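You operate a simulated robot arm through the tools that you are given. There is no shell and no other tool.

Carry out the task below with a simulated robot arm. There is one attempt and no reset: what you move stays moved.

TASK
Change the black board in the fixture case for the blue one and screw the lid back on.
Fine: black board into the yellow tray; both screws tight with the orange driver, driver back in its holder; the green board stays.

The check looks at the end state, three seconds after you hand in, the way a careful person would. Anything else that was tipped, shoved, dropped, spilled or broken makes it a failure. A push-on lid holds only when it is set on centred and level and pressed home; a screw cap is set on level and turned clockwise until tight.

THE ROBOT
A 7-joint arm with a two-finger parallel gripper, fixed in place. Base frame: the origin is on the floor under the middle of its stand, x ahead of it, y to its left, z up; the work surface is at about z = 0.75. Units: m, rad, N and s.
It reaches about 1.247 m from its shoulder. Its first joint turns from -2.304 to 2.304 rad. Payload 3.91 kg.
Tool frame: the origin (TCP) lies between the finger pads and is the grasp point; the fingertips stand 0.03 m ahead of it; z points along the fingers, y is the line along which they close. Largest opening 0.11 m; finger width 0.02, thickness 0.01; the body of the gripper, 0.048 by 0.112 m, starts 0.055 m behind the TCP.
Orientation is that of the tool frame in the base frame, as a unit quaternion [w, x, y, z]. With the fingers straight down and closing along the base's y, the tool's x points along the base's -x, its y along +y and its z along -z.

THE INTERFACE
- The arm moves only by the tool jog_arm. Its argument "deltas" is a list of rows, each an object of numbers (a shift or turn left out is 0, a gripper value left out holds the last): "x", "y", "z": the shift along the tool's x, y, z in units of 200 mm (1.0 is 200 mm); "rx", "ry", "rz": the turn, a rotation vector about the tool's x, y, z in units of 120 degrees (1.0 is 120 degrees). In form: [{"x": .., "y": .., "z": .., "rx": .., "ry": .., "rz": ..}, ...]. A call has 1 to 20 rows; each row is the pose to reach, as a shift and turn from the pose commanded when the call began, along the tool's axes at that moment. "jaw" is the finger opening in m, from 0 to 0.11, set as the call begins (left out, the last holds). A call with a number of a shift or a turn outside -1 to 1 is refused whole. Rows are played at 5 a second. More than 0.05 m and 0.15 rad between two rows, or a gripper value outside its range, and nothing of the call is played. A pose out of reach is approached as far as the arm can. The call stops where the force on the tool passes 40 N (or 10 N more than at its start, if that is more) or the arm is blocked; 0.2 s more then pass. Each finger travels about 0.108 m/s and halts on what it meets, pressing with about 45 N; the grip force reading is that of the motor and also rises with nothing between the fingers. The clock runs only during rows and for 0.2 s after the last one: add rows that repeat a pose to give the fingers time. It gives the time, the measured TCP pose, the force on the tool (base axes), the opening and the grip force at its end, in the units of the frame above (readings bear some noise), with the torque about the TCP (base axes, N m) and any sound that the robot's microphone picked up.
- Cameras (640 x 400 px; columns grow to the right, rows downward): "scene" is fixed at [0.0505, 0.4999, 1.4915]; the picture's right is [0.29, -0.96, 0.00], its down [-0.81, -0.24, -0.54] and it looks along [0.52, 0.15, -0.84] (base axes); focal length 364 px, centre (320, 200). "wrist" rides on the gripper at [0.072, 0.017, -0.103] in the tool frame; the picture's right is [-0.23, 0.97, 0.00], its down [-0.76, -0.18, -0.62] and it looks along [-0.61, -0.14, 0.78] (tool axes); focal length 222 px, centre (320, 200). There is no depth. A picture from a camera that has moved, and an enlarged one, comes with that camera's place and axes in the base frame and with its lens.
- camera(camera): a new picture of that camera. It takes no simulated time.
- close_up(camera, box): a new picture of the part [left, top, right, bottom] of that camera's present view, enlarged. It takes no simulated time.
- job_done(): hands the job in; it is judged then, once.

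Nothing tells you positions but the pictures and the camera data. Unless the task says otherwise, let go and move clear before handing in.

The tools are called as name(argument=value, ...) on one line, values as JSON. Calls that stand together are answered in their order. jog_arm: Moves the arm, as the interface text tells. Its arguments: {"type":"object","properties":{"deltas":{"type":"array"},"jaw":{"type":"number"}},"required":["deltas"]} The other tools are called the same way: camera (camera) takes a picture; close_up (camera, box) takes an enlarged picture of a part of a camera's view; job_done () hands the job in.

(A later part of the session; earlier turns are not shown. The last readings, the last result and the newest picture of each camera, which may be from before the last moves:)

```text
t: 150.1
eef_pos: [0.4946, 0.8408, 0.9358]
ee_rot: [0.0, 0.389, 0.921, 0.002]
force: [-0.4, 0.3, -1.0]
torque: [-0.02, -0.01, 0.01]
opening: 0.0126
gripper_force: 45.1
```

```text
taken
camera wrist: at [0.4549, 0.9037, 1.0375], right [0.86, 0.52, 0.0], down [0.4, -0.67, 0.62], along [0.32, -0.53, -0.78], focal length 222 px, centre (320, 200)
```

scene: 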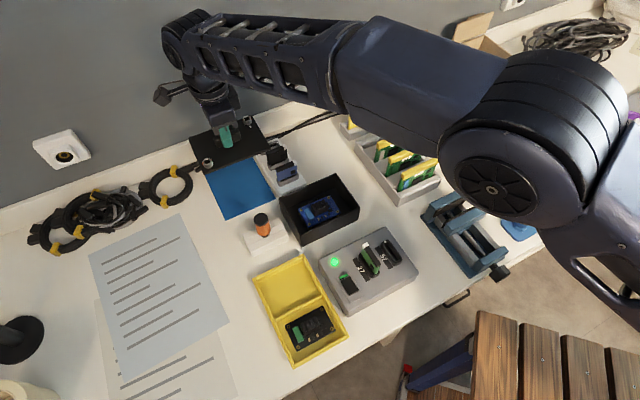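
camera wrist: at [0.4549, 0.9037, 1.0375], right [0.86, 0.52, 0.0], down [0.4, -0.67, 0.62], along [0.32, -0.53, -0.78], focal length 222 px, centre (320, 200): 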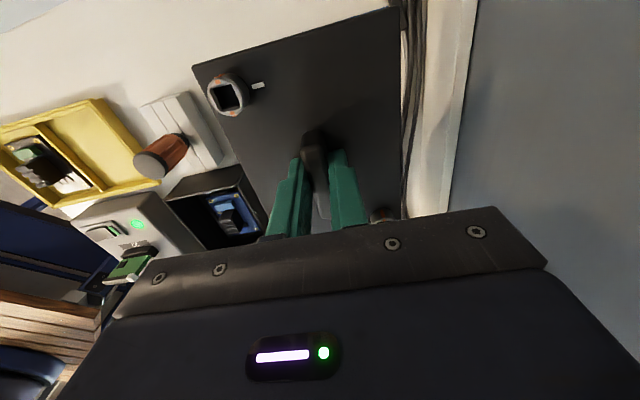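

Carrying the lid back over the case.

jog_arm(deltas=[{"x": -0.01, "y": -0.013}, {"x": -0.026, "y": -0.035}, {"x": -0.051, "y": -0.069}, {"x": -0.083, "y": -0.112}, {"x": -0.122, "y": -0.164}, {"x": -0.16, "y": -0.216}, {"x": -0.198, "y": -0.267}, {"x": -0.237, "y": -0.319}, {"x": -0.275, "y": -0.371}, {"x": -0.314, "y": -0.423}, {"x": -0.352, "y": -0.474}, {"x": -0.39, "y": -0.526}, {"x": -0.429, "y": -0.578}, {"x": -0.467, "y": -0.629}, {"x": -0.506, "y": -0.681}, {"x": -0.544, "y": -0.733}, {"x": -0.582, "y": -0.784}, {"x": -0.608, "y": -0.819}, {"x": -0.627, "y": -0.845}, {"x": -0.64, "y": -0.862}])

jog_arm(deltas=[{}, {}])

camera(camera="wrist")

close_up(camera="scene", box=[260, 130, 380, 250])

```text
t: 154.2
eef_pos: [0.4609, 0.6283, 0.9321]
ee_rot: [0.0, 0.388, 0.922, 0.002]
force: [1.1, -0.2, -0.9]
torque: [0.02, 0.01, 0.0]
opening: 0.0128
gripper_force: 45.2
```

```text
t: 154.8
eef_pos: [0.461, 0.6278, 0.9355]
ee_rot: [0.0, 0.388, 0.922, 0.002]
force: [0.9, -0.8, -0.1]
torque: [-0.01, -0.02, -0.04]
opening: 0.0133
gripper_force: 44.9
```

```text
taken
camera wrist: at [0.422, 0.6911, 1.0368], right [0.85, 0.52, 0.0], down [0.41, -0.67, 0.62], along [0.32, -0.53, -0.78], focal length 222 px, centre (320, 200)
```

wrist: 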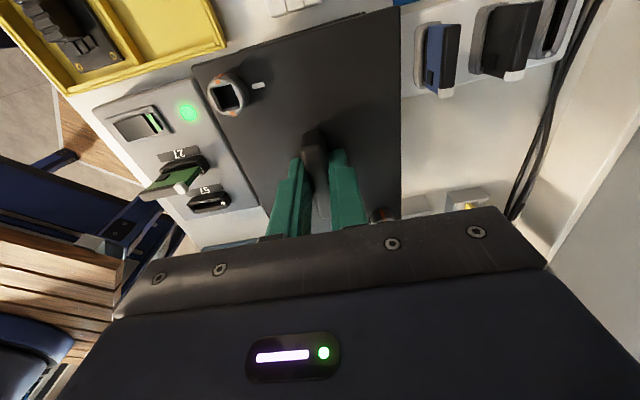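

```text
3.33 times, centred on (320, 190) of scene
camera zoom: at [0.0505, 0.4999, 1.4915], right [0.29, -0.96, 0.0], down [-0.81, -0.24, -0.54], along [0.52, 0.15, -0.84], focal length 1212 px, centre (320, 233)
```

zoom: 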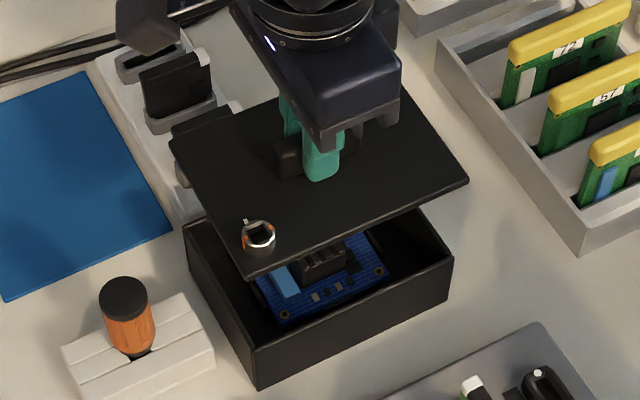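

The lid's position and level match the earlier picture at this same height to within a pixel. I'll lower it to 28 mm above its seat and compare with the earlier picture there.

jog_arm(deltas=[{"z": 0.01}, {"z": 0.025}, {"z": 0.045}, {"z": 0.065}, {"z": 0.085}, {"z": 0.105}, {"z": 0.125}, {"z": 0.145}, {"z": 0.165}, {"z": 0.185}, {"z": 0.205}, {"z": 0.225}, {"z": 0.245}, {"z": 0.262}, {"z": 0.274}, {"z": 0.28}, {"z": 0.28}])

jog_arm(deltas=[{}, {}])

close_up(camera="scene", box=[270, 170, 370, 250])

camera(camera="wrist")

```text
t: 158.4
eef_pos: [0.4605, 0.6287, 0.8761]
ee_rot: [0.0, 0.388, 0.922, 0.002]
force: [-0.9, 0.8, 0.1]
torque: [0.01, 0.01, -0.02]
opening: 0.013
gripper_force: 45.1
```

```text
t: 159.1
eef_pos: [0.4598, 0.6295, 0.878]
ee_rot: [0.0, 0.387, 0.922, 0.002]
force: [0.2, 0.3, -0.3]
torque: [-0.02, 0.01, -0.01]
opening: 0.0133
gripper_force: 44.6
```

```text
5.00 times, centred on (320, 210) of scene
camera zoom: at [0.0505, 0.4999, 1.4915], right [0.29, -0.96, 0.0], down [-0.81, -0.24, -0.54], along [0.52, 0.15, -0.84], focal length 1817 px, centre (320, 150)
```

zoom: 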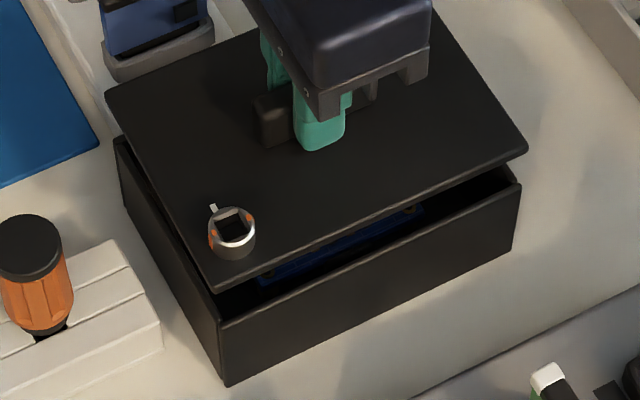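

```text
taken
camera wrist: at [0.4212, 0.6918, 0.9805], right [0.85, 0.52, 0.0], down [0.41, -0.67, 0.62], along [0.32, -0.53, -0.78], focal length 222 px, centre (320, 200)
```

wrist: 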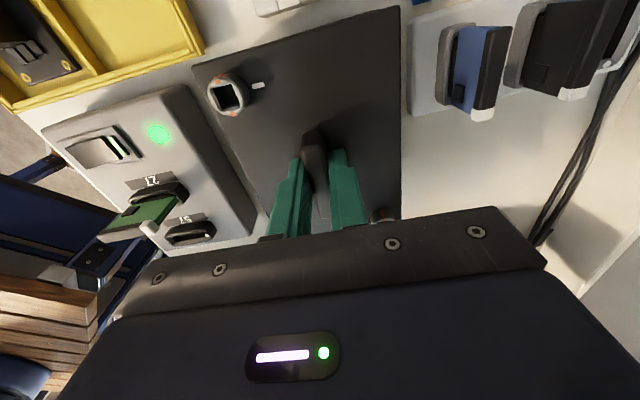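

The match is close, but the left corner may sit slightly high. I'll zoom in on the lid's corners to check that it is level.

close_up(camera="scene", box=[278, 180, 318, 210])

close_up(camera="scene", box=[285, 210, 325, 240])

close_up(camera="scene", box=[335, 190, 375, 220])

close_up(camera="wrist", box=[180, 0, 420, 150])

```text
13.33 times, centred on (298, 195) of scene
camera zoom: at [0.0505, 0.4999, 1.4915], right [0.29, -0.96, 0.0], down [-0.81, -0.24, -0.54], along [0.52, 0.15, -0.84], focal length 4846 px, centre (613, 267)
```

zoom: 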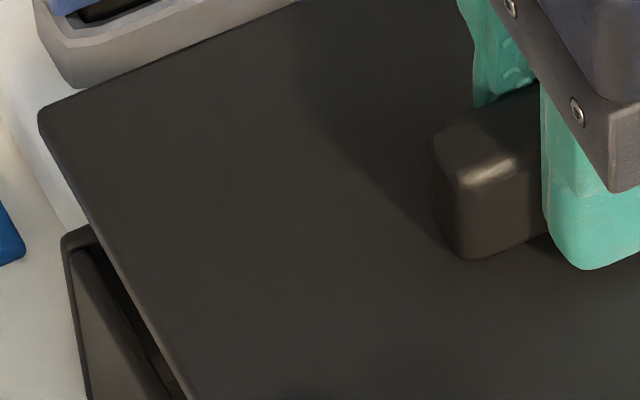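

```text
13.33 times, centred on (305, 225) of scene
camera zoom: at [0.0505, 0.4999, 1.4915], right [0.29, -0.96, 0.0], down [-0.81, -0.24, -0.54], along [0.52, 0.15, -0.84], focal length 4846 px, centre (520, -133)
```

zoom: 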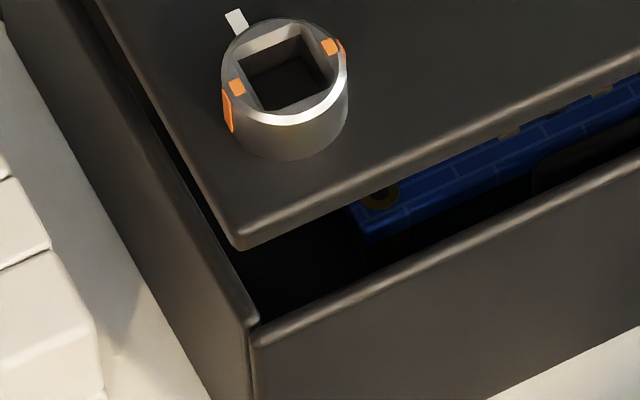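

```text
13.33 times, centred on (355, 205) of scene
camera zoom: at [0.0505, 0.4999, 1.4915], right [0.29, -0.96, 0.0], down [-0.81, -0.24, -0.54], along [0.52, 0.15, -0.84], focal length 4846 px, centre (-147, 133)
```

zoom: 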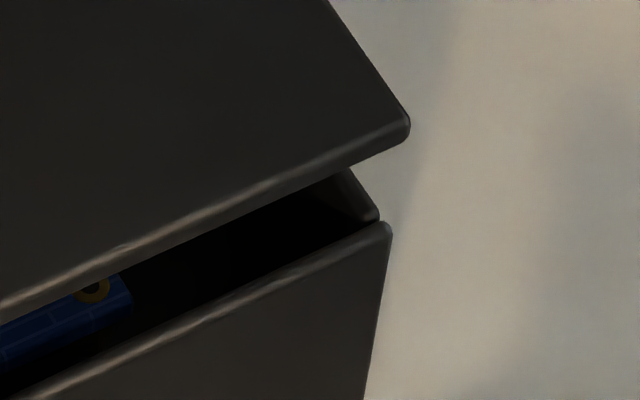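

```text
2.67 times, centred on (300, 75) of wrist
camera zoom: at [0.4212, 0.6918, 0.9805], right [0.85, 0.52, 0.0], down [0.41, -0.67, 0.62], along [0.32, -0.53, -0.78], focal length 592 px, centre (373, 533)
```

zoom: 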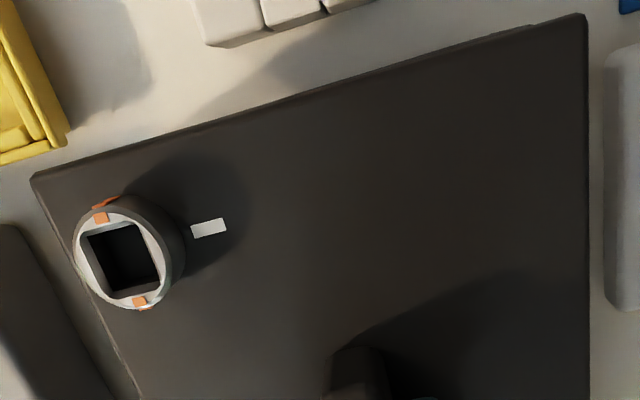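

Triangulated corners show the lid level to within about a degree and positioned within ~0.5 mm of the original track. I'll lower it to just above the case rim.

jog_arm(deltas=[{"z": 0.01}, {"z": 0.02}, {"z": 0.03}, {"z": 0.04}, {"z": 0.05}, {"z": 0.06}, {"z": 0.07}, {"z": 0.08}, {"z": 0.09}, {"z": 0.1}, {"z": 0.1}])

close_up(camera="scene", box=[270, 170, 370, 250])

close_up(camera="scene", box=[285, 210, 325, 240])

close_up(camera="scene", box=[335, 190, 375, 220])

```text
t: 161.4
eef_pos: [0.4604, 0.6291, 0.8572]
ee_rot: [0.0, 0.387, 0.922, 0.001]
force: [0.3, -0.7, -1.0]
torque: [-0.01, -0.02, 0.03]
opening: 0.0131
gripper_force: 45.6
```

```text
5.00 times, centred on (320, 210) of scene
camera zoom: at [0.0505, 0.4999, 1.4915], right [0.29, -0.96, 0.0], down [-0.81, -0.24, -0.54], along [0.52, 0.15, -0.84], focal length 1817 px, centre (320, 150)
```

zoom: 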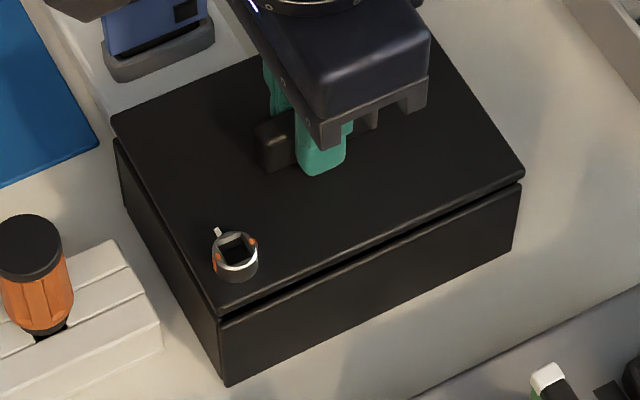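

```text
13.33 times, centred on (305, 225) of scene
camera zoom: at [0.0505, 0.4999, 1.4915], right [0.29, -0.96, 0.0], down [-0.81, -0.24, -0.54], along [0.52, 0.15, -0.84], focal length 4846 px, centre (520, -133)
```

zoom: 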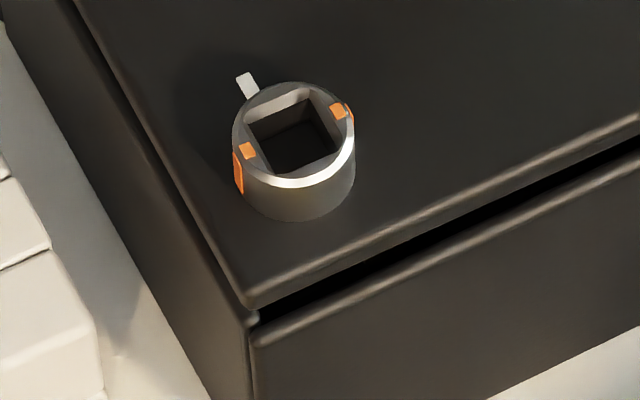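

```text
13.33 times, centred on (355, 205) of scene
camera zoom: at [0.0505, 0.4999, 1.4915], right [0.29, -0.96, 0.0], down [-0.81, -0.24, -0.54], along [0.52, 0.15, -0.84], focal length 4846 px, centre (-147, 133)
```

zoom: 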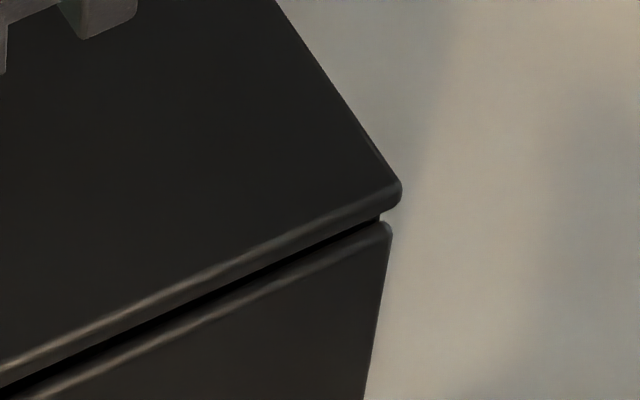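

The gap is even (~7 mm) at both visible corners. Lowering the rest in 1 mm steps.

jog_arm(deltas=[{"z": 0.005}, {"z": 0.01}, {"z": 0.015}, {"z": 0.02}, {"z": 0.025}, {"z": 0.03}, {"z": 0.03}])

close_up(camera="scene", box=[285, 210, 325, 240])

close_up(camera="scene", box=[335, 190, 375, 220])

close_up(camera="scene", box=[278, 180, 318, 210])

```text
t: 163.1
eef_pos: [0.4593, 0.6287, 0.8515]
ee_rot: [-0.001, 0.387, 0.922, 0.002]
force: [0.3, -0.3, -1.3]
torque: [-0.01, -0.01, 0.05]
opening: 0.013
gripper_force: 45.0
```

```text
13.33 times, centred on (305, 225) of scene
camera zoom: at [0.0505, 0.4999, 1.4915], right [0.29, -0.96, 0.0], down [-0.81, -0.24, -0.54], along [0.52, 0.15, -0.84], focal length 4846 px, centre (520, -133)
```

zoom: 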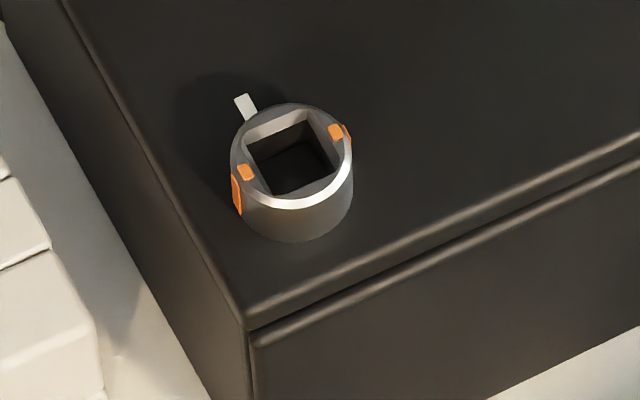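

```text
13.33 times, centred on (355, 205) of scene
camera zoom: at [0.0505, 0.4999, 1.4915], right [0.29, -0.96, 0.0], down [-0.81, -0.24, -0.54], along [0.52, 0.15, -0.84], focal length 4846 px, centre (-147, 133)
```

zoom: 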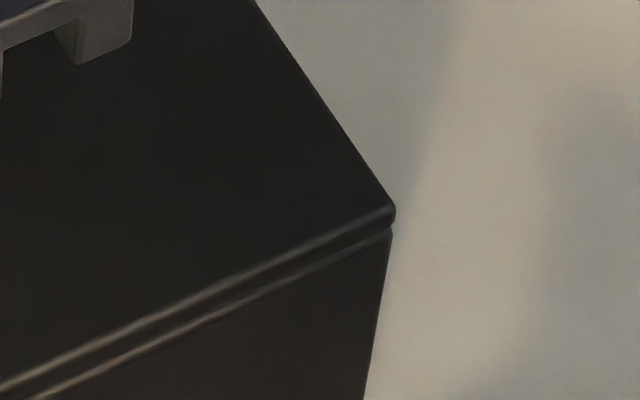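

```text
13.33 times, centred on (298, 195) of scene
camera zoom: at [0.0505, 0.4999, 1.4915], right [0.29, -0.96, 0.0], down [-0.81, -0.24, -0.54], along [0.52, 0.15, -0.84], focal length 4846 px, centre (613, 267)
```

zoom: 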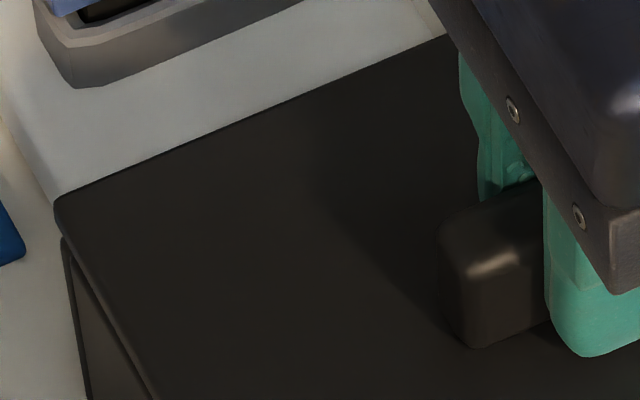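

jog_arm(deltas=[{"z": 0.003}, {"z": 0.006}, {"z": 0.009}, {"z": 0.012}, {"z": 0.012}])

close_up(camera="scene", box=[275, 170, 365, 245])

```text
t: 164.2
eef_pos: [0.4589, 0.6284, 0.8488]
ee_rot: [0.0, 0.388, 0.922, 0.002]
force: [0.3, -0.5, -0.3]
torque: [-0.01, 0.02, -0.01]
opening: 0.0131
gripper_force: 45.4
```

```text
5.33 times, centred on (320, 208) of scene
camera zoom: at [0.0505, 0.4999, 1.4915], right [0.29, -0.96, 0.0], down [-0.81, -0.24, -0.54], along [0.52, 0.15, -0.84], focal length 1938 px, centre (320, 160)
```

zoom: 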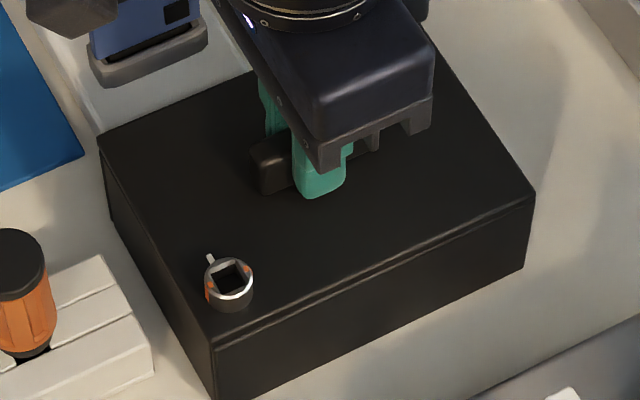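

jog_arm(deltas=[{"z": 0.003}, {"z": 0.006}, {"z": 0.008}, {"z": 0.008}])

close_up(camera="scene", box=[275, 170, 365, 245])

```text
t: 165.2
eef_pos: [0.4616, 0.6293, 0.8498]
ee_rot: [0.0, 0.388, 0.922, 0.003]
force: [-2.8, 1.1, 14.1]
torque: [-0.94, -0.56, -0.08]
opening: 0.0128
gripper_force: 44.9
```

```text
5.33 times, centred on (320, 208) of scene
camera zoom: at [0.0505, 0.4999, 1.4915], right [0.29, -0.96, 0.0], down [-0.81, -0.24, -0.54], along [0.52, 0.15, -0.84], focal length 1938 px, centre (320, 160)
```

zoom: 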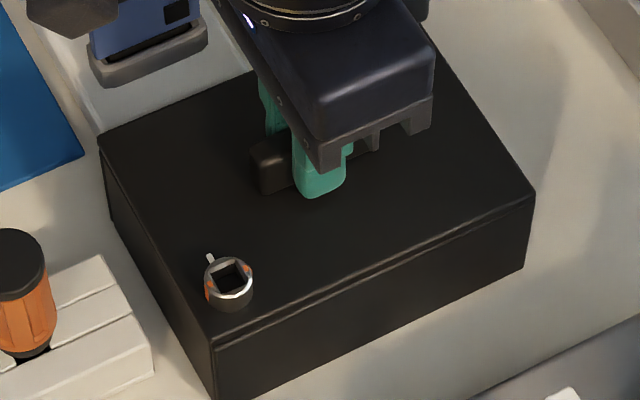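

Contact made at the far edge; I'll release so the lid settles, then check it from all sides.

jog_arm(deltas=[{"z": -0.003}, {"z": -0.003}])

jog_arm(deltas=[{}, {}, {}], jaw=0.05)

jog_arm(deltas=[{"z": -0.05}, {"z": -0.12}, {"z": -0.2}, {"z": -0.3}, {"z": -0.4}, {"z": -0.5}, {"z": -0.5}])

close_up(camera="scene", box=[275, 170, 365, 245])

camera(camera="wrist")

```text
t: 165.8
eef_pos: [0.4593, 0.6269, 0.8489]
ee_rot: [-0.001, 0.388, 0.922, 0.002]
force: [-1.6, 5.1, 15.4]
torque: [-0.92, -0.63, 0.08]
opening: 0.0132
gripper_force: 45.0
```

```text
t: 166.7
eef_pos: [0.4593, 0.6284, 0.8464]
ee_rot: [0.0, 0.387, 0.922, 0.002]
force: [-0.3, -0.4, -0.5]
torque: [-0.01, -0.01, 0.02]
opening: 0.0503
gripper_force: 0.1
```

```text
t: 168.2
eef_pos: [0.4591, 0.628, 0.9485]
ee_rot: [0.0, 0.388, 0.922, 0.002]
force: [-1.0, 0.2, -0.1]
torque: [-0.01, 0.03, 0.02]
opening: 0.05
gripper_force: 0.1
```

```text
5.33 times, centred on (320, 208) of scene
camera zoom: at [0.0505, 0.4999, 1.4915], right [0.29, -0.96, 0.0], down [-0.81, -0.24, -0.54], along [0.52, 0.15, -0.84], focal length 1938 px, centre (320, 160)
```

zoom: 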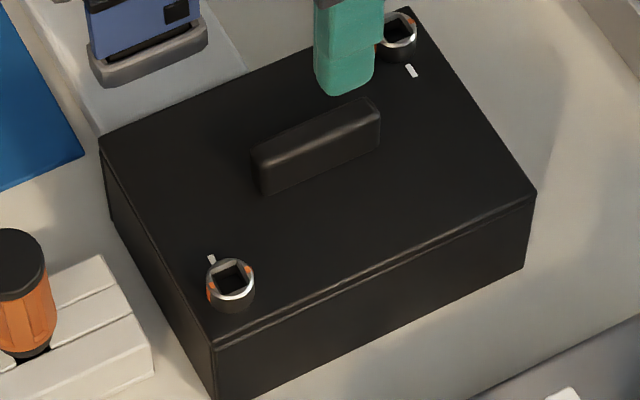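

```text
taken
camera wrist: at [0.4203, 0.6913, 1.0509], right [0.85, 0.52, 0.0], down [0.41, -0.67, 0.62], along [0.32, -0.53, -0.78], focal length 222 px, centre (320, 200)
```

wrist: 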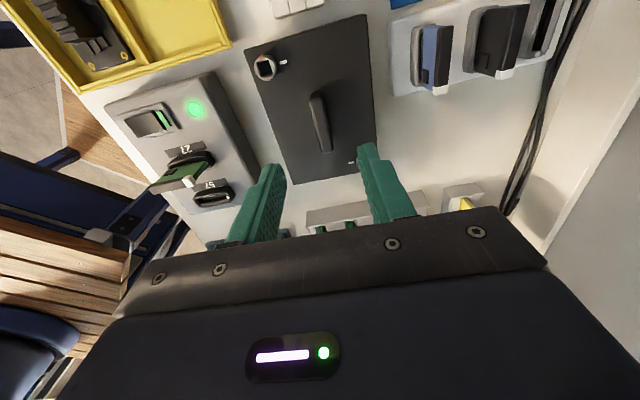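

The lid looks seated exactly like at the start. I'll verify the seam at high zoom.

close_up(camera="scene", box=[285, 210, 325, 240])

close_up(camera="scene", box=[335, 190, 375, 220])

close_up(camera="scene", box=[270, 185, 300, 215])

close_up(camera="wrist", box=[230, 10, 390, 190])

```text
13.33 times, centred on (305, 225) of scene
camera zoom: at [0.0505, 0.4999, 1.4915], right [0.29, -0.96, 0.0], down [-0.81, -0.24, -0.54], along [0.52, 0.15, -0.84], focal length 4846 px, centre (520, -133)
```

zoom: 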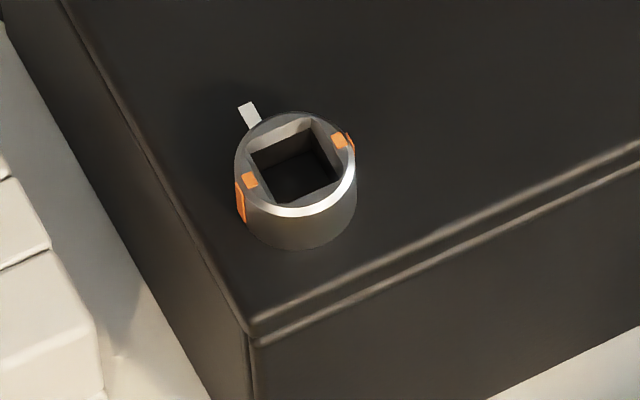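

```text
13.33 times, centred on (355, 205) of scene
camera zoom: at [0.0505, 0.4999, 1.4915], right [0.29, -0.96, 0.0], down [-0.81, -0.24, -0.54], along [0.52, 0.15, -0.84], focal length 4846 px, centre (-147, 133)
```

zoom: 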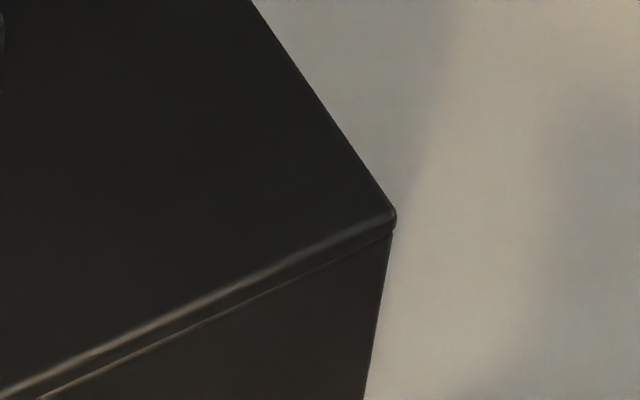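

```text
13.33 times, centred on (285, 200) of scene
camera zoom: at [0.0505, 0.4999, 1.4915], right [0.29, -0.96, 0.0], down [-0.81, -0.24, -0.54], along [0.52, 0.15, -0.84], focal length 4846 px, centre (787, 200)
```

zoom: 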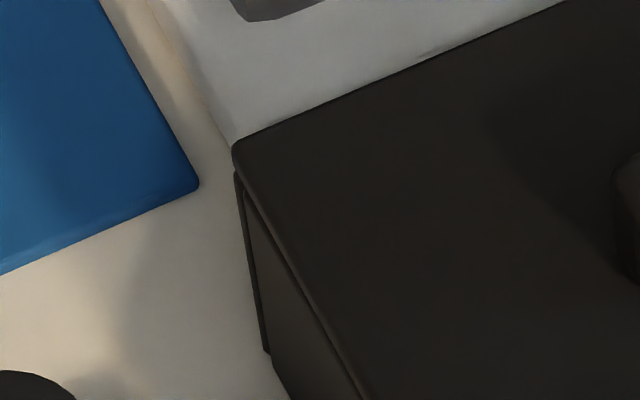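

```text
2.22 times, centred on (310, 100) of wrist
camera zoom: at [0.4203, 0.6913, 1.0509], right [0.85, 0.52, 0.0], down [0.41, -0.67, 0.62], along [0.32, -0.53, -0.78], focal length 494 px, centre (342, 422)
```

zoom: 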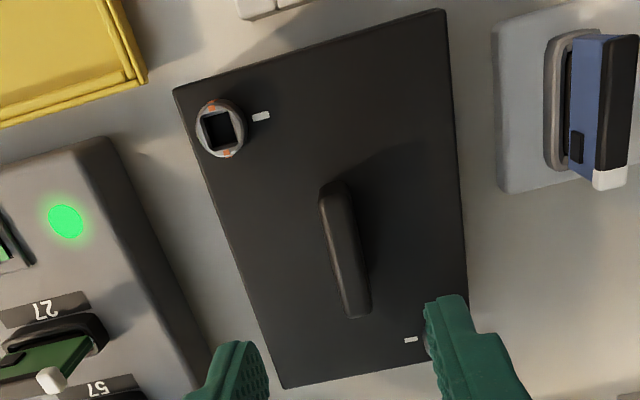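

The lid is closed flush. Now I'll go back for the driver, with the gripper turned so I have a full clockwise quarter-turn available.

jog_arm(deltas=[{"x": 0.033, "rz": -0.0375}, {"x": 0.065, "rz": -0.075}, {"x": 0.098, "rz": -0.1125}, {"x": 0.13, "rz": -0.15}, {"x": 0.163, "rz": -0.1875}, {"x": 0.195, "rz": -0.225}, {"x": 0.228, "rz": -0.2625}, {"x": 0.26, "rz": -0.3}, {"x": 0.293, "rz": -0.3375}, {"x": 0.325, "rz": -0.375}, {"x": 0.358, "rz": -0.4125}, {"x": 0.39, "rz": -0.45}, {"x": 0.423, "rz": -0.4875}, {"x": 0.455, "rz": -0.525}, {"x": 0.488, "rz": -0.5625}, {"x": 0.52, "rz": -0.6}, {"x": 0.553, "rz": -0.6375}, {"x": 0.585, "rz": -0.675}, {"x": 0.618, "rz": -0.7125}, {"x": 0.65, "rz": -0.75}], jaw=0.055)

camera(camera="wrist")

close_up(camera="wrist", box=[270, 40, 370, 140])

close_up(camera="scene", box=[230, 190, 310, 250])

```text
t: 172.4
eef_pos: [0.3704, 0.7222, 0.9476]
ee_rot: [0.001, -0.378, 0.926, 0.001]
force: [0.4, 0.3, 0.9]
torque: [0.02, 0.0, 0.01]
opening: 0.055
gripper_force: 0.1
```

```text
taken
camera wrist: at [0.3059, 0.6817, 1.0506], right [-0.52, 0.85, 0.0], down [0.67, 0.4, 0.63], along [0.53, 0.33, -0.78], focal length 222 px, centre (320, 200)
```

wrist: 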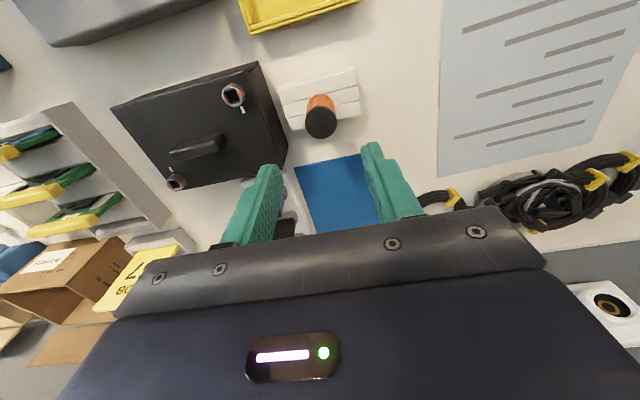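

```text
4.00 times, centred on (320, 90) of wrist
camera zoom: at [0.3059, 0.6817, 1.0506], right [-0.52, 0.85, 0.0], down [0.67, 0.4, 0.63], along [0.53, 0.33, -0.78], focal length 888 px, centre (320, 640)
```

zoom: 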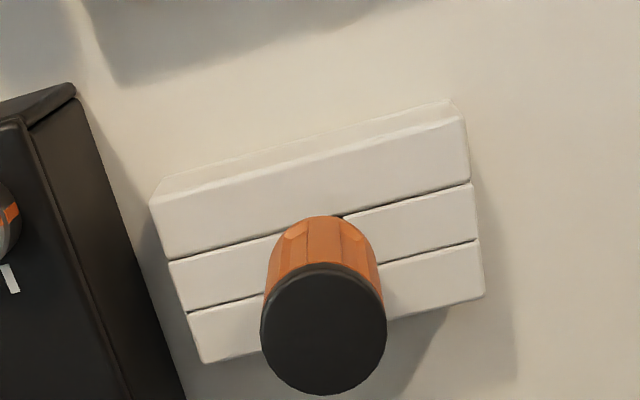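

```text
6.67 times, centred on (270, 220) of scene
camera zoom: at [0.0505, 0.4999, 1.4915], right [0.29, -0.96, 0.0], down [-0.81, -0.24, -0.54], along [0.52, 0.15, -0.84], focal length 2423 px, centre (653, 67)
```

zoom: 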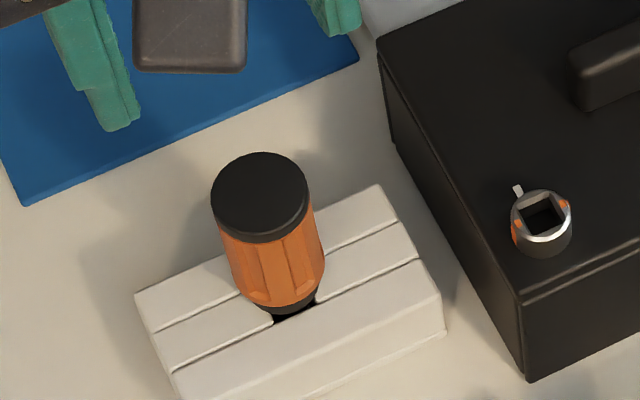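

The driver is centred under the gripper. Descending and gripping its handle.

jog_arm(deltas=[{"x": 0.0035, "y": 0.004, "z": 0.1}, {"x": 0.0035, "y": 0.004, "z": 0.2}, {"x": 0.0035, "y": 0.004, "z": 0.3}, {"x": 0.0035, "y": 0.004, "z": 0.4}, {"x": 0.0035, "y": 0.004, "z": 0.48}, {"x": 0.0035, "y": 0.004, "z": 0.54}, {"x": 0.0035, "y": 0.004, "z": 0.58}, {"x": 0.0035, "y": 0.004, "z": 0.6}, {"x": 0.0035, "y": 0.004, "z": 0.6}])

camera(camera="wrist")

jog_arm(deltas=[{}, {}, {}], jaw=0.0)

```text
t: 174.4
eef_pos: [0.3689, 0.7221, 0.8274]
ee_rot: [0.001, -0.378, 0.926, 0.002]
force: [-0.6, 0.2, 0.4]
torque: [0.0, 0.04, -0.01]
opening: 0.0552
gripper_force: 0.1
```

```text
taken
camera wrist: at [0.3048, 0.6823, 0.93], right [-0.52, 0.85, 0.0], down [0.67, 0.4, 0.63], along [0.53, 0.33, -0.78], focal length 222 px, centre (320, 200)
```

wrist: 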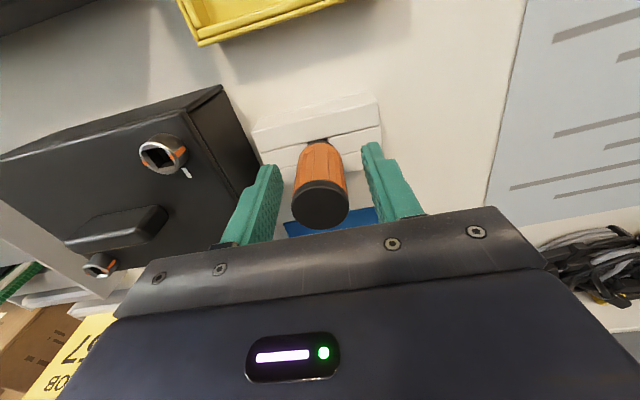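

```text
t: 175.2
eef_pos: [0.3681, 0.7209, 0.8267]
ee_rot: [0.001, -0.378, 0.926, 0.002]
force: [1.0, 0.4, 0.1]
torque: [0.01, -0.03, 0.01]
opening: 0.0285
gripper_force: 44.4
```

jog_arm(deltas=[{"z": -0.03}, {"z": -0.07}, {"z": -0.12}, {"z": -0.17}, {"z": -0.22}, {"z": -0.27}, {"z": -0.32}, {"z": -0.37}, {"z": -0.42}, {"z": -0.47}, {"z": -0.5}, {"z": -0.5}])

close_up(camera="wrist", box=[290, 100, 350, 150])

close_up(camera="scene", box=[235, 180, 295, 240])

```text
t: 177.8
eef_pos: [0.3684, 0.7215, 0.9265]
ee_rot: [0.002, -0.378, 0.926, 0.002]
force: [0.1, 1.2, -0.2]
torque: [0.0, 0.01, 0.03]
opening: 0.0288
gripper_force: 45.0
```

```text
8.00 times, centred on (320, 125) of wrist
camera zoom: at [0.305, 0.6816, 1.0304], right [-0.52, 0.85, 0.0], down [0.67, 0.4, 0.63], along [0.53, 0.33, -0.78], focal length 1777 px, centre (320, 800)
```

zoom: 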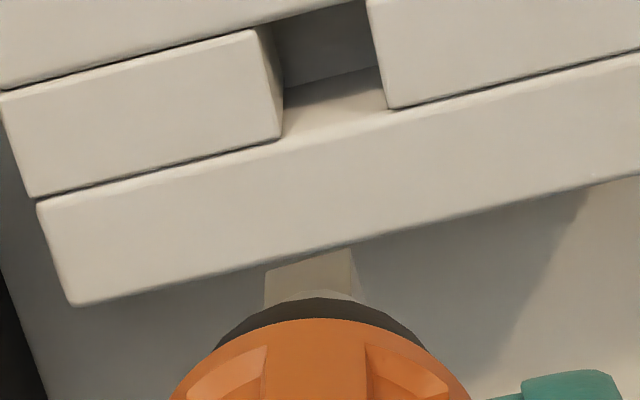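

```text
6.67 times, centred on (265, 210) of scene
camera zoom: at [0.0505, 0.4999, 1.4915], right [0.29, -0.96, 0.0], down [-0.81, -0.24, -0.54], along [0.52, 0.15, -0.84], focal length 2423 px, centre (687, 133)
```

zoom: 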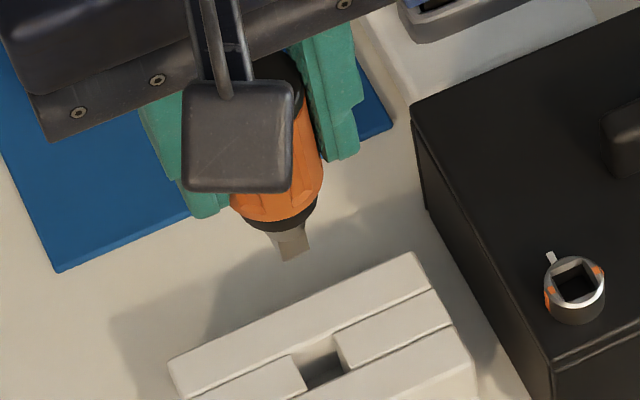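

The bit is about 4° off the socket orientation; I'll correct that while moving over screw 1.

jog_arm(deltas=[{"x": 0.03, "y": -0.06, "rz": 0.01}, {"x": 0.06, "y": -0.125, "rz": 0.02}, {"x": 0.095, "y": -0.195, "rz": 0.03}, {"x": 0.13, "y": -0.265, "rz": 0.03}, {"x": 0.16, "y": -0.33, "rz": 0.03}, {"x": 0.1855, "y": -0.3825, "rz": 0.03}, {"x": 0.1855, "y": -0.3825, "rz": 0.03}])

camera(camera="wrist")

close_up(camera="wrist", box=[298, 105, 342, 140])

close_up(camera="scene", box=[285, 195, 325, 230])

```text
t: 179.4
eef_pos: [0.3948, 0.6399, 0.9279]
ee_rot: [0.001, -0.349, 0.937, 0.002]
force: [0.1, 0.3, -1.0]
torque: [-0.01, 0.01, 0.01]
opening: 0.0283
gripper_force: 44.7
```

```text
taken
camera wrist: at [0.3293, 0.6048, 1.0303], right [-0.46, 0.89, 0.0], down [0.69, 0.36, 0.63], along [0.55, 0.29, -0.78], focal length 222 px, centre (320, 200)
```

wrist: 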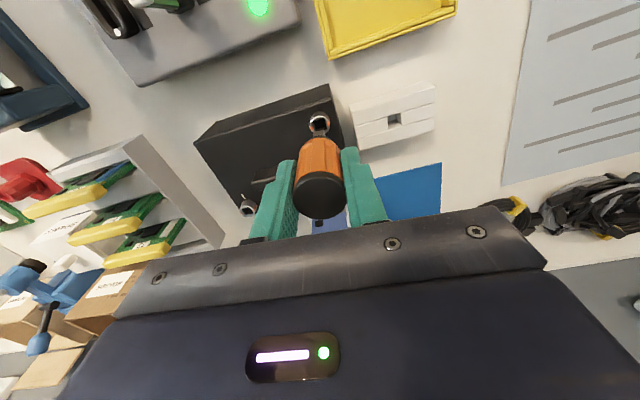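

```text
11.43 times, centred on (320, 122) of wrist
camera zoom: at [0.3293, 0.6048, 1.0303], right [-0.46, 0.89, 0.0], down [0.69, 0.36, 0.63], along [0.55, 0.29, -0.78], focal length 2538 px, centre (320, 1086)
```

zoom: 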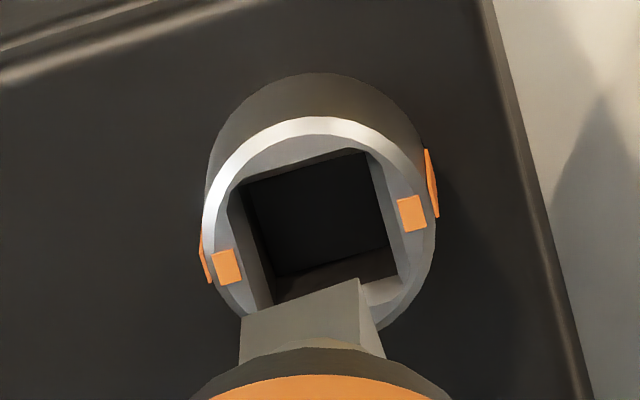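

```text
11.43 times, centred on (305, 212) of scene
camera zoom: at [0.0505, 0.4999, 1.4915], right [0.29, -0.96, 0.0], down [-0.81, -0.24, -0.54], along [0.52, 0.15, -0.84], focal length 4154 px, centre (491, 57)
```

zoom: 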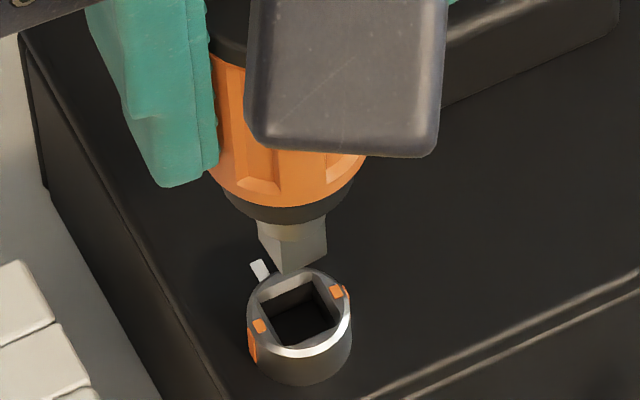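

The bit is centred over the socket, ~5° counter-clockwise of it. I'll correct that and insert.

jog_arm(deltas=[{"rz": 0.02}, {"rz": 0.042}, {"rz": 0.042, "z": 0.04}, {"rz": 0.042, "z": 0.08}, {"rz": 0.042, "z": 0.1}, {"rz": 0.042, "z": 0.1}])

close_up(camera="wrist", box=[298, 105, 342, 140])

close_up(camera="scene", box=[290, 205, 318, 230])

```text
t: 180.8
eef_pos: [0.395, 0.6415, 0.9076]
ee_rot: [0.002, -0.307, 0.952, 0.001]
force: [0.1, 0.0, -1.2]
torque: [0.0, 0.0, -0.01]
opening: 0.0284
gripper_force: 44.8
```

```text
11.43 times, centred on (320, 122) of wrist
camera zoom: at [0.3271, 0.6122, 1.0102], right [-0.38, 0.92, 0.0], down [0.72, 0.3, 0.63], along [0.58, 0.24, -0.78], focal length 2538 px, centre (320, 1086)
```

zoom: 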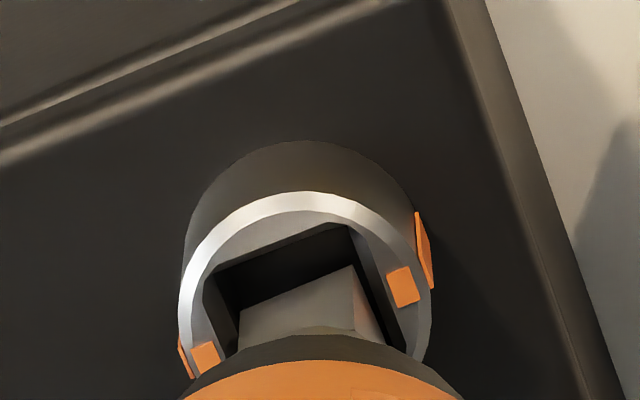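

```text
16.00 times, centred on (304, 218) of scene
camera zoom: at [0.0505, 0.4999, 1.4915], right [0.29, -0.96, 0.0], down [-0.81, -0.24, -0.54], along [0.52, 0.15, -0.84], focal length 5816 px, centre (576, -80)
```

zoom: 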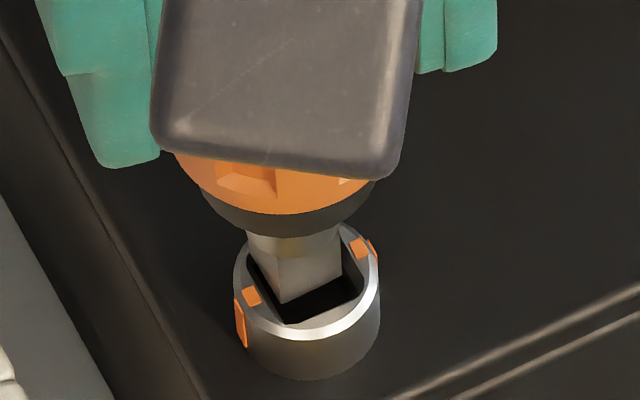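

The bit is slightly (≈1 mm) off-centre; I'll shift it and continue the insertion to light contact.

jog_arm(deltas=[{"x": 0.002, "y": -0.0045}, {"x": 0.002, "y": -0.0045, "z": 0.015}, {"x": 0.002, "y": -0.0045, "z": 0.03}, {"x": 0.002, "y": -0.0045, "z": 0.045}, {"x": 0.002, "y": -0.0045, "z": 0.06}, {"x": 0.002, "y": -0.0045, "z": 0.07}, {"x": 0.002, "y": -0.0045, "z": 0.07}])

close_up(camera="scene", box=[290, 205, 318, 230])

```text
t: 182.4
eef_pos: [0.3949, 0.6418, 0.8948]
ee_rot: [0.002, -0.308, 0.951, 0.003]
force: [3.5, 3.2, 32.3]
torque: [0.23, -0.25, -0.01]
opening: 0.0285
gripper_force: 45.3
```

```text
16.00 times, centred on (304, 218) of scene
camera zoom: at [0.0505, 0.4999, 1.4915], right [0.29, -0.96, 0.0], down [-0.81, -0.24, -0.54], along [0.52, 0.15, -0.84], focal length 5816 px, centre (576, -80)
```

zoom: 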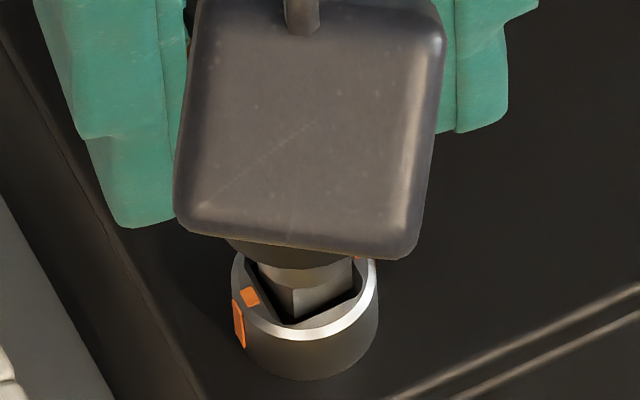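

The bit is bottomed in the socket. I'll ease the push and turn clockwise 60°, then check the marks.

jog_arm(deltas=[{"z": -0.006}, {"z": -0.01}, {"z": -0.01, "rz": 0.05}, {"z": -0.01, "rz": 0.1}, {"z": -0.01, "rz": 0.15}, {"z": -0.01, "rz": 0.2}, {"z": -0.01, "rz": 0.25}, {"z": -0.01, "rz": 0.3}, {"z": -0.01, "rz": 0.35}, {"z": -0.01, "rz": 0.4}, {"z": -0.01, "rz": 0.45}, {"z": -0.01, "rz": 0.5}, {"z": -0.01, "rz": 0.5}])

close_up(camera="scene", box=[290, 205, 318, 230])

close_up(camera="wrist", box=[285, 80, 355, 140])

```text
t: 185.2
eef_pos: [0.395, 0.6396, 0.8962]
ee_rot: [0.0, 0.211, 0.977, 0.001]
force: [-0.4, 1.3, -0.6]
torque: [0.03, -0.01, 0.04]
opening: 0.0284
gripper_force: 44.6
```

```text
16.00 times, centred on (304, 218) of scene
camera zoom: at [0.0505, 0.4999, 1.4915], right [0.29, -0.96, 0.0], down [-0.81, -0.24, -0.54], along [0.52, 0.15, -0.84], focal length 5816 px, centre (576, -80)
```

zoom: 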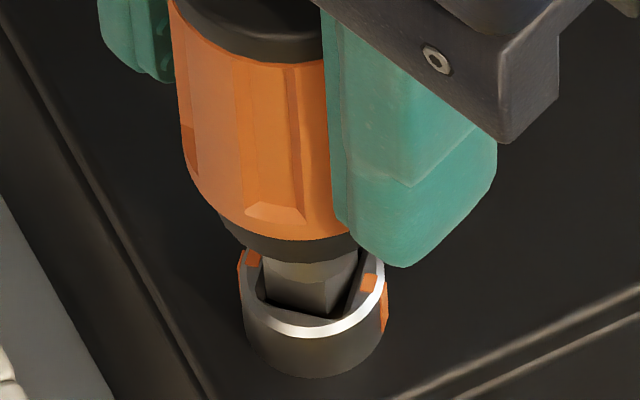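

```text
6.67 times, centred on (320, 110) of wrist
camera zoom: at [0.3367, 0.6841, 0.9985], right [0.61, 0.79, 0.0], down [0.62, -0.48, 0.62], along [0.5, -0.38, -0.78], focal length 1481 px, centre (320, 800)
```

zoom: 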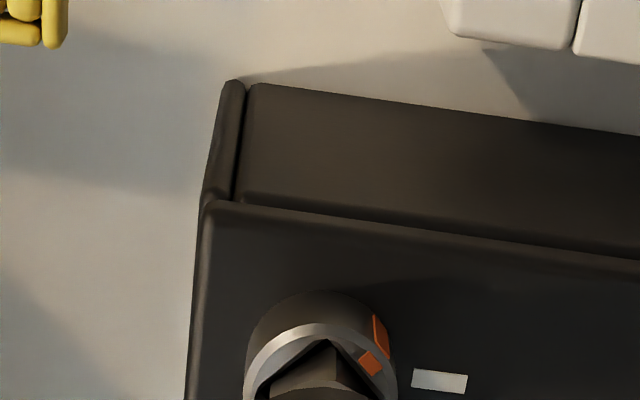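

The screw is turning clockwise with the driver; the orange mark approaches the tick. Continuing another 50°.

jog_arm(deltas=[{"rz": 0.05}, {"rz": 0.1}, {"rz": 0.15}, {"rz": 0.2}, {"rz": 0.25}, {"rz": 0.3}, {"rz": 0.35}, {"rz": 0.4}, {"rz": 0.42}, {"rz": 0.42}])

close_up(camera="scene", box=[290, 205, 318, 230])

close_up(camera="wrist", box=[285, 80, 355, 140])

```text
t: 187.4
eef_pos: [0.3949, 0.6393, 0.8953]
ee_rot: [-0.001, 0.607, 0.795, 0.001]
force: [1.0, -2.5, 0.7]
torque: [-0.23, -0.05, 0.02]
opening: 0.0282
gripper_force: 44.5
```

```text
16.00 times, centred on (304, 218) of scene
camera zoom: at [0.0505, 0.4999, 1.4915], right [0.29, -0.96, 0.0], down [-0.81, -0.24, -0.54], along [0.52, 0.15, -0.84], focal length 5816 px, centre (576, -80)
```

zoom: 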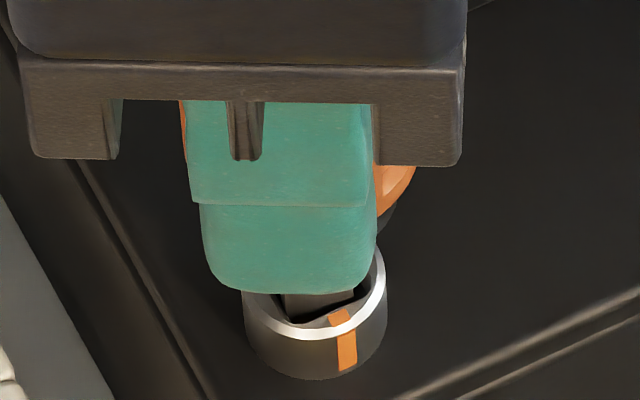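

```text
6.67 times, centred on (320, 110) of wrist
camera zoom: at [0.3927, 0.7131, 0.9991], right [1.0, 0.04, 0.0], down [0.03, -0.78, 0.62], along [0.02, -0.62, -0.78], focal length 1481 px, centre (320, 800)
```

zoom: 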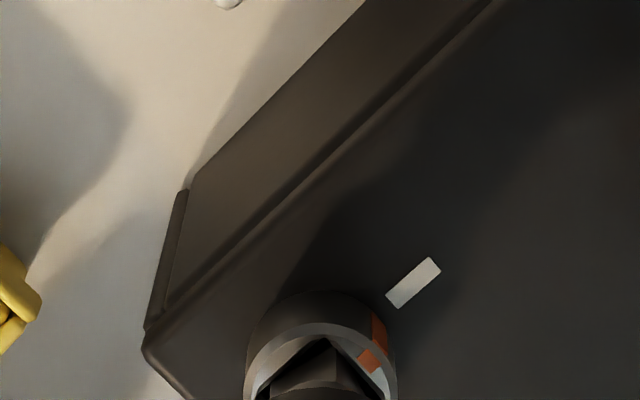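

The orange mark is now nearly in line with the tick, but torque is still low. I'll turn a little further clockwise to feel for tightness.

jog_arm(deltas=[{"rz": 0.04}, {"rz": 0.08}, {"rz": 0.12}, {"rz": 0.12}])

close_up(camera="scene", box=[290, 205, 318, 230])

close_up(camera="wrist", box=[300, 90, 350, 140])

```text
t: 188.4
eef_pos: [0.3953, 0.6393, 0.8944]
ee_rot: [-0.001, 0.701, 0.713, 0.001]
force: [0.8, -3.3, -0.5]
torque: [-0.32, 0.01, 0.44]
opening: 0.0283
gripper_force: 44.7
```

```text
16.00 times, centred on (304, 218) of scene
camera zoom: at [0.0505, 0.4999, 1.4915], right [0.29, -0.96, 0.0], down [-0.81, -0.24, -0.54], along [0.52, 0.15, -0.84], focal length 5816 px, centre (576, -80)
```

zoom: 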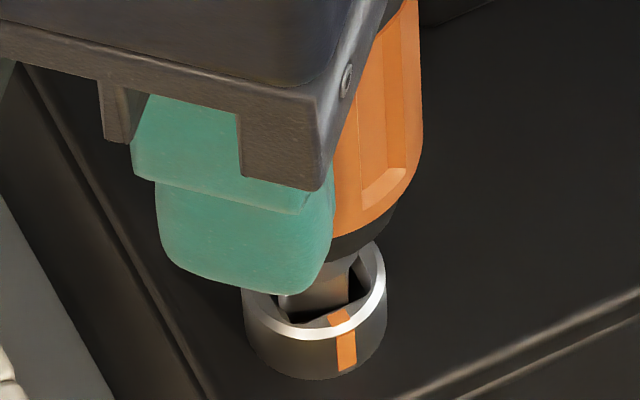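

```text
8.00 times, centred on (325, 115) of wrist
camera zoom: at [0.4113, 0.7118, 0.9991], right [0.98, -0.21, 0.0], down [-0.17, -0.77, 0.62], along [-0.13, -0.61, -0.78], focal length 1777 px, centre (280, 880)
```

zoom: 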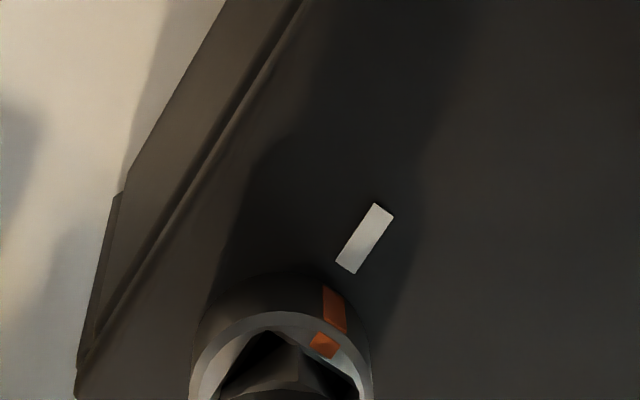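

Torque has risen to 0.44 N·m and the orange mark lines up with the tick, so screw 1 has reached its stop. One more small turn to make sure it doesn't move further.

jog_arm(deltas=[{"rz": 0.04}, {"rz": 0.08}, {"rz": 0.08}, {"rz": 0.08}])

close_up(camera="scene", box=[290, 205, 318, 230])

close_up(camera="wrist", box=[300, 90, 350, 140])

```text
t: 189.4
eef_pos: [0.396, 0.6404, 0.8955]
ee_rot: [-0.001, 0.759, 0.651, 0.002]
force: [4.1, 2.1, 0.5]
torque: [0.02, -0.55, 0.46]
opening: 0.0284
gripper_force: 45.7
```

```text
16.00 times, centred on (304, 218) of scene
camera zoom: at [0.0505, 0.4999, 1.4915], right [0.29, -0.96, 0.0], down [-0.81, -0.24, -0.54], along [0.52, 0.15, -0.84], focal length 5816 px, centre (576, -80)
```

zoom: 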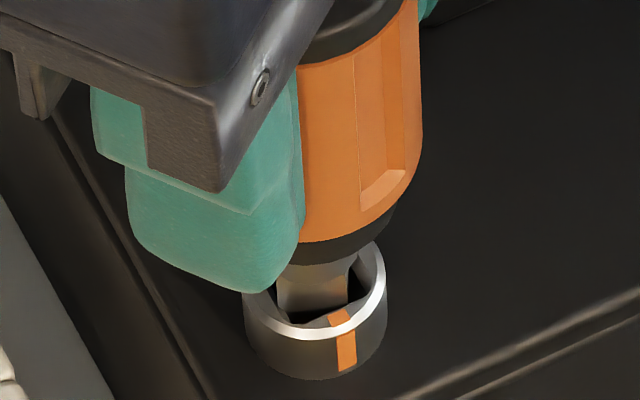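

```text
8.00 times, centred on (325, 115) of wrist
camera zoom: at [0.4233, 0.7089, 0.9985], right [0.93, -0.37, 0.0], down [-0.29, -0.73, 0.62], along [-0.23, -0.58, -0.78], focal length 1777 px, centre (280, 880)
```

zoom: 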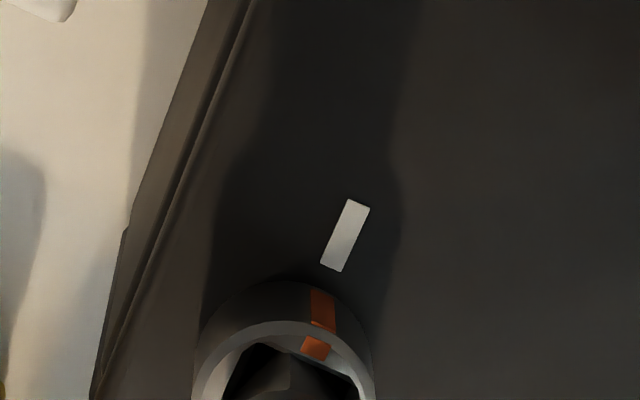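

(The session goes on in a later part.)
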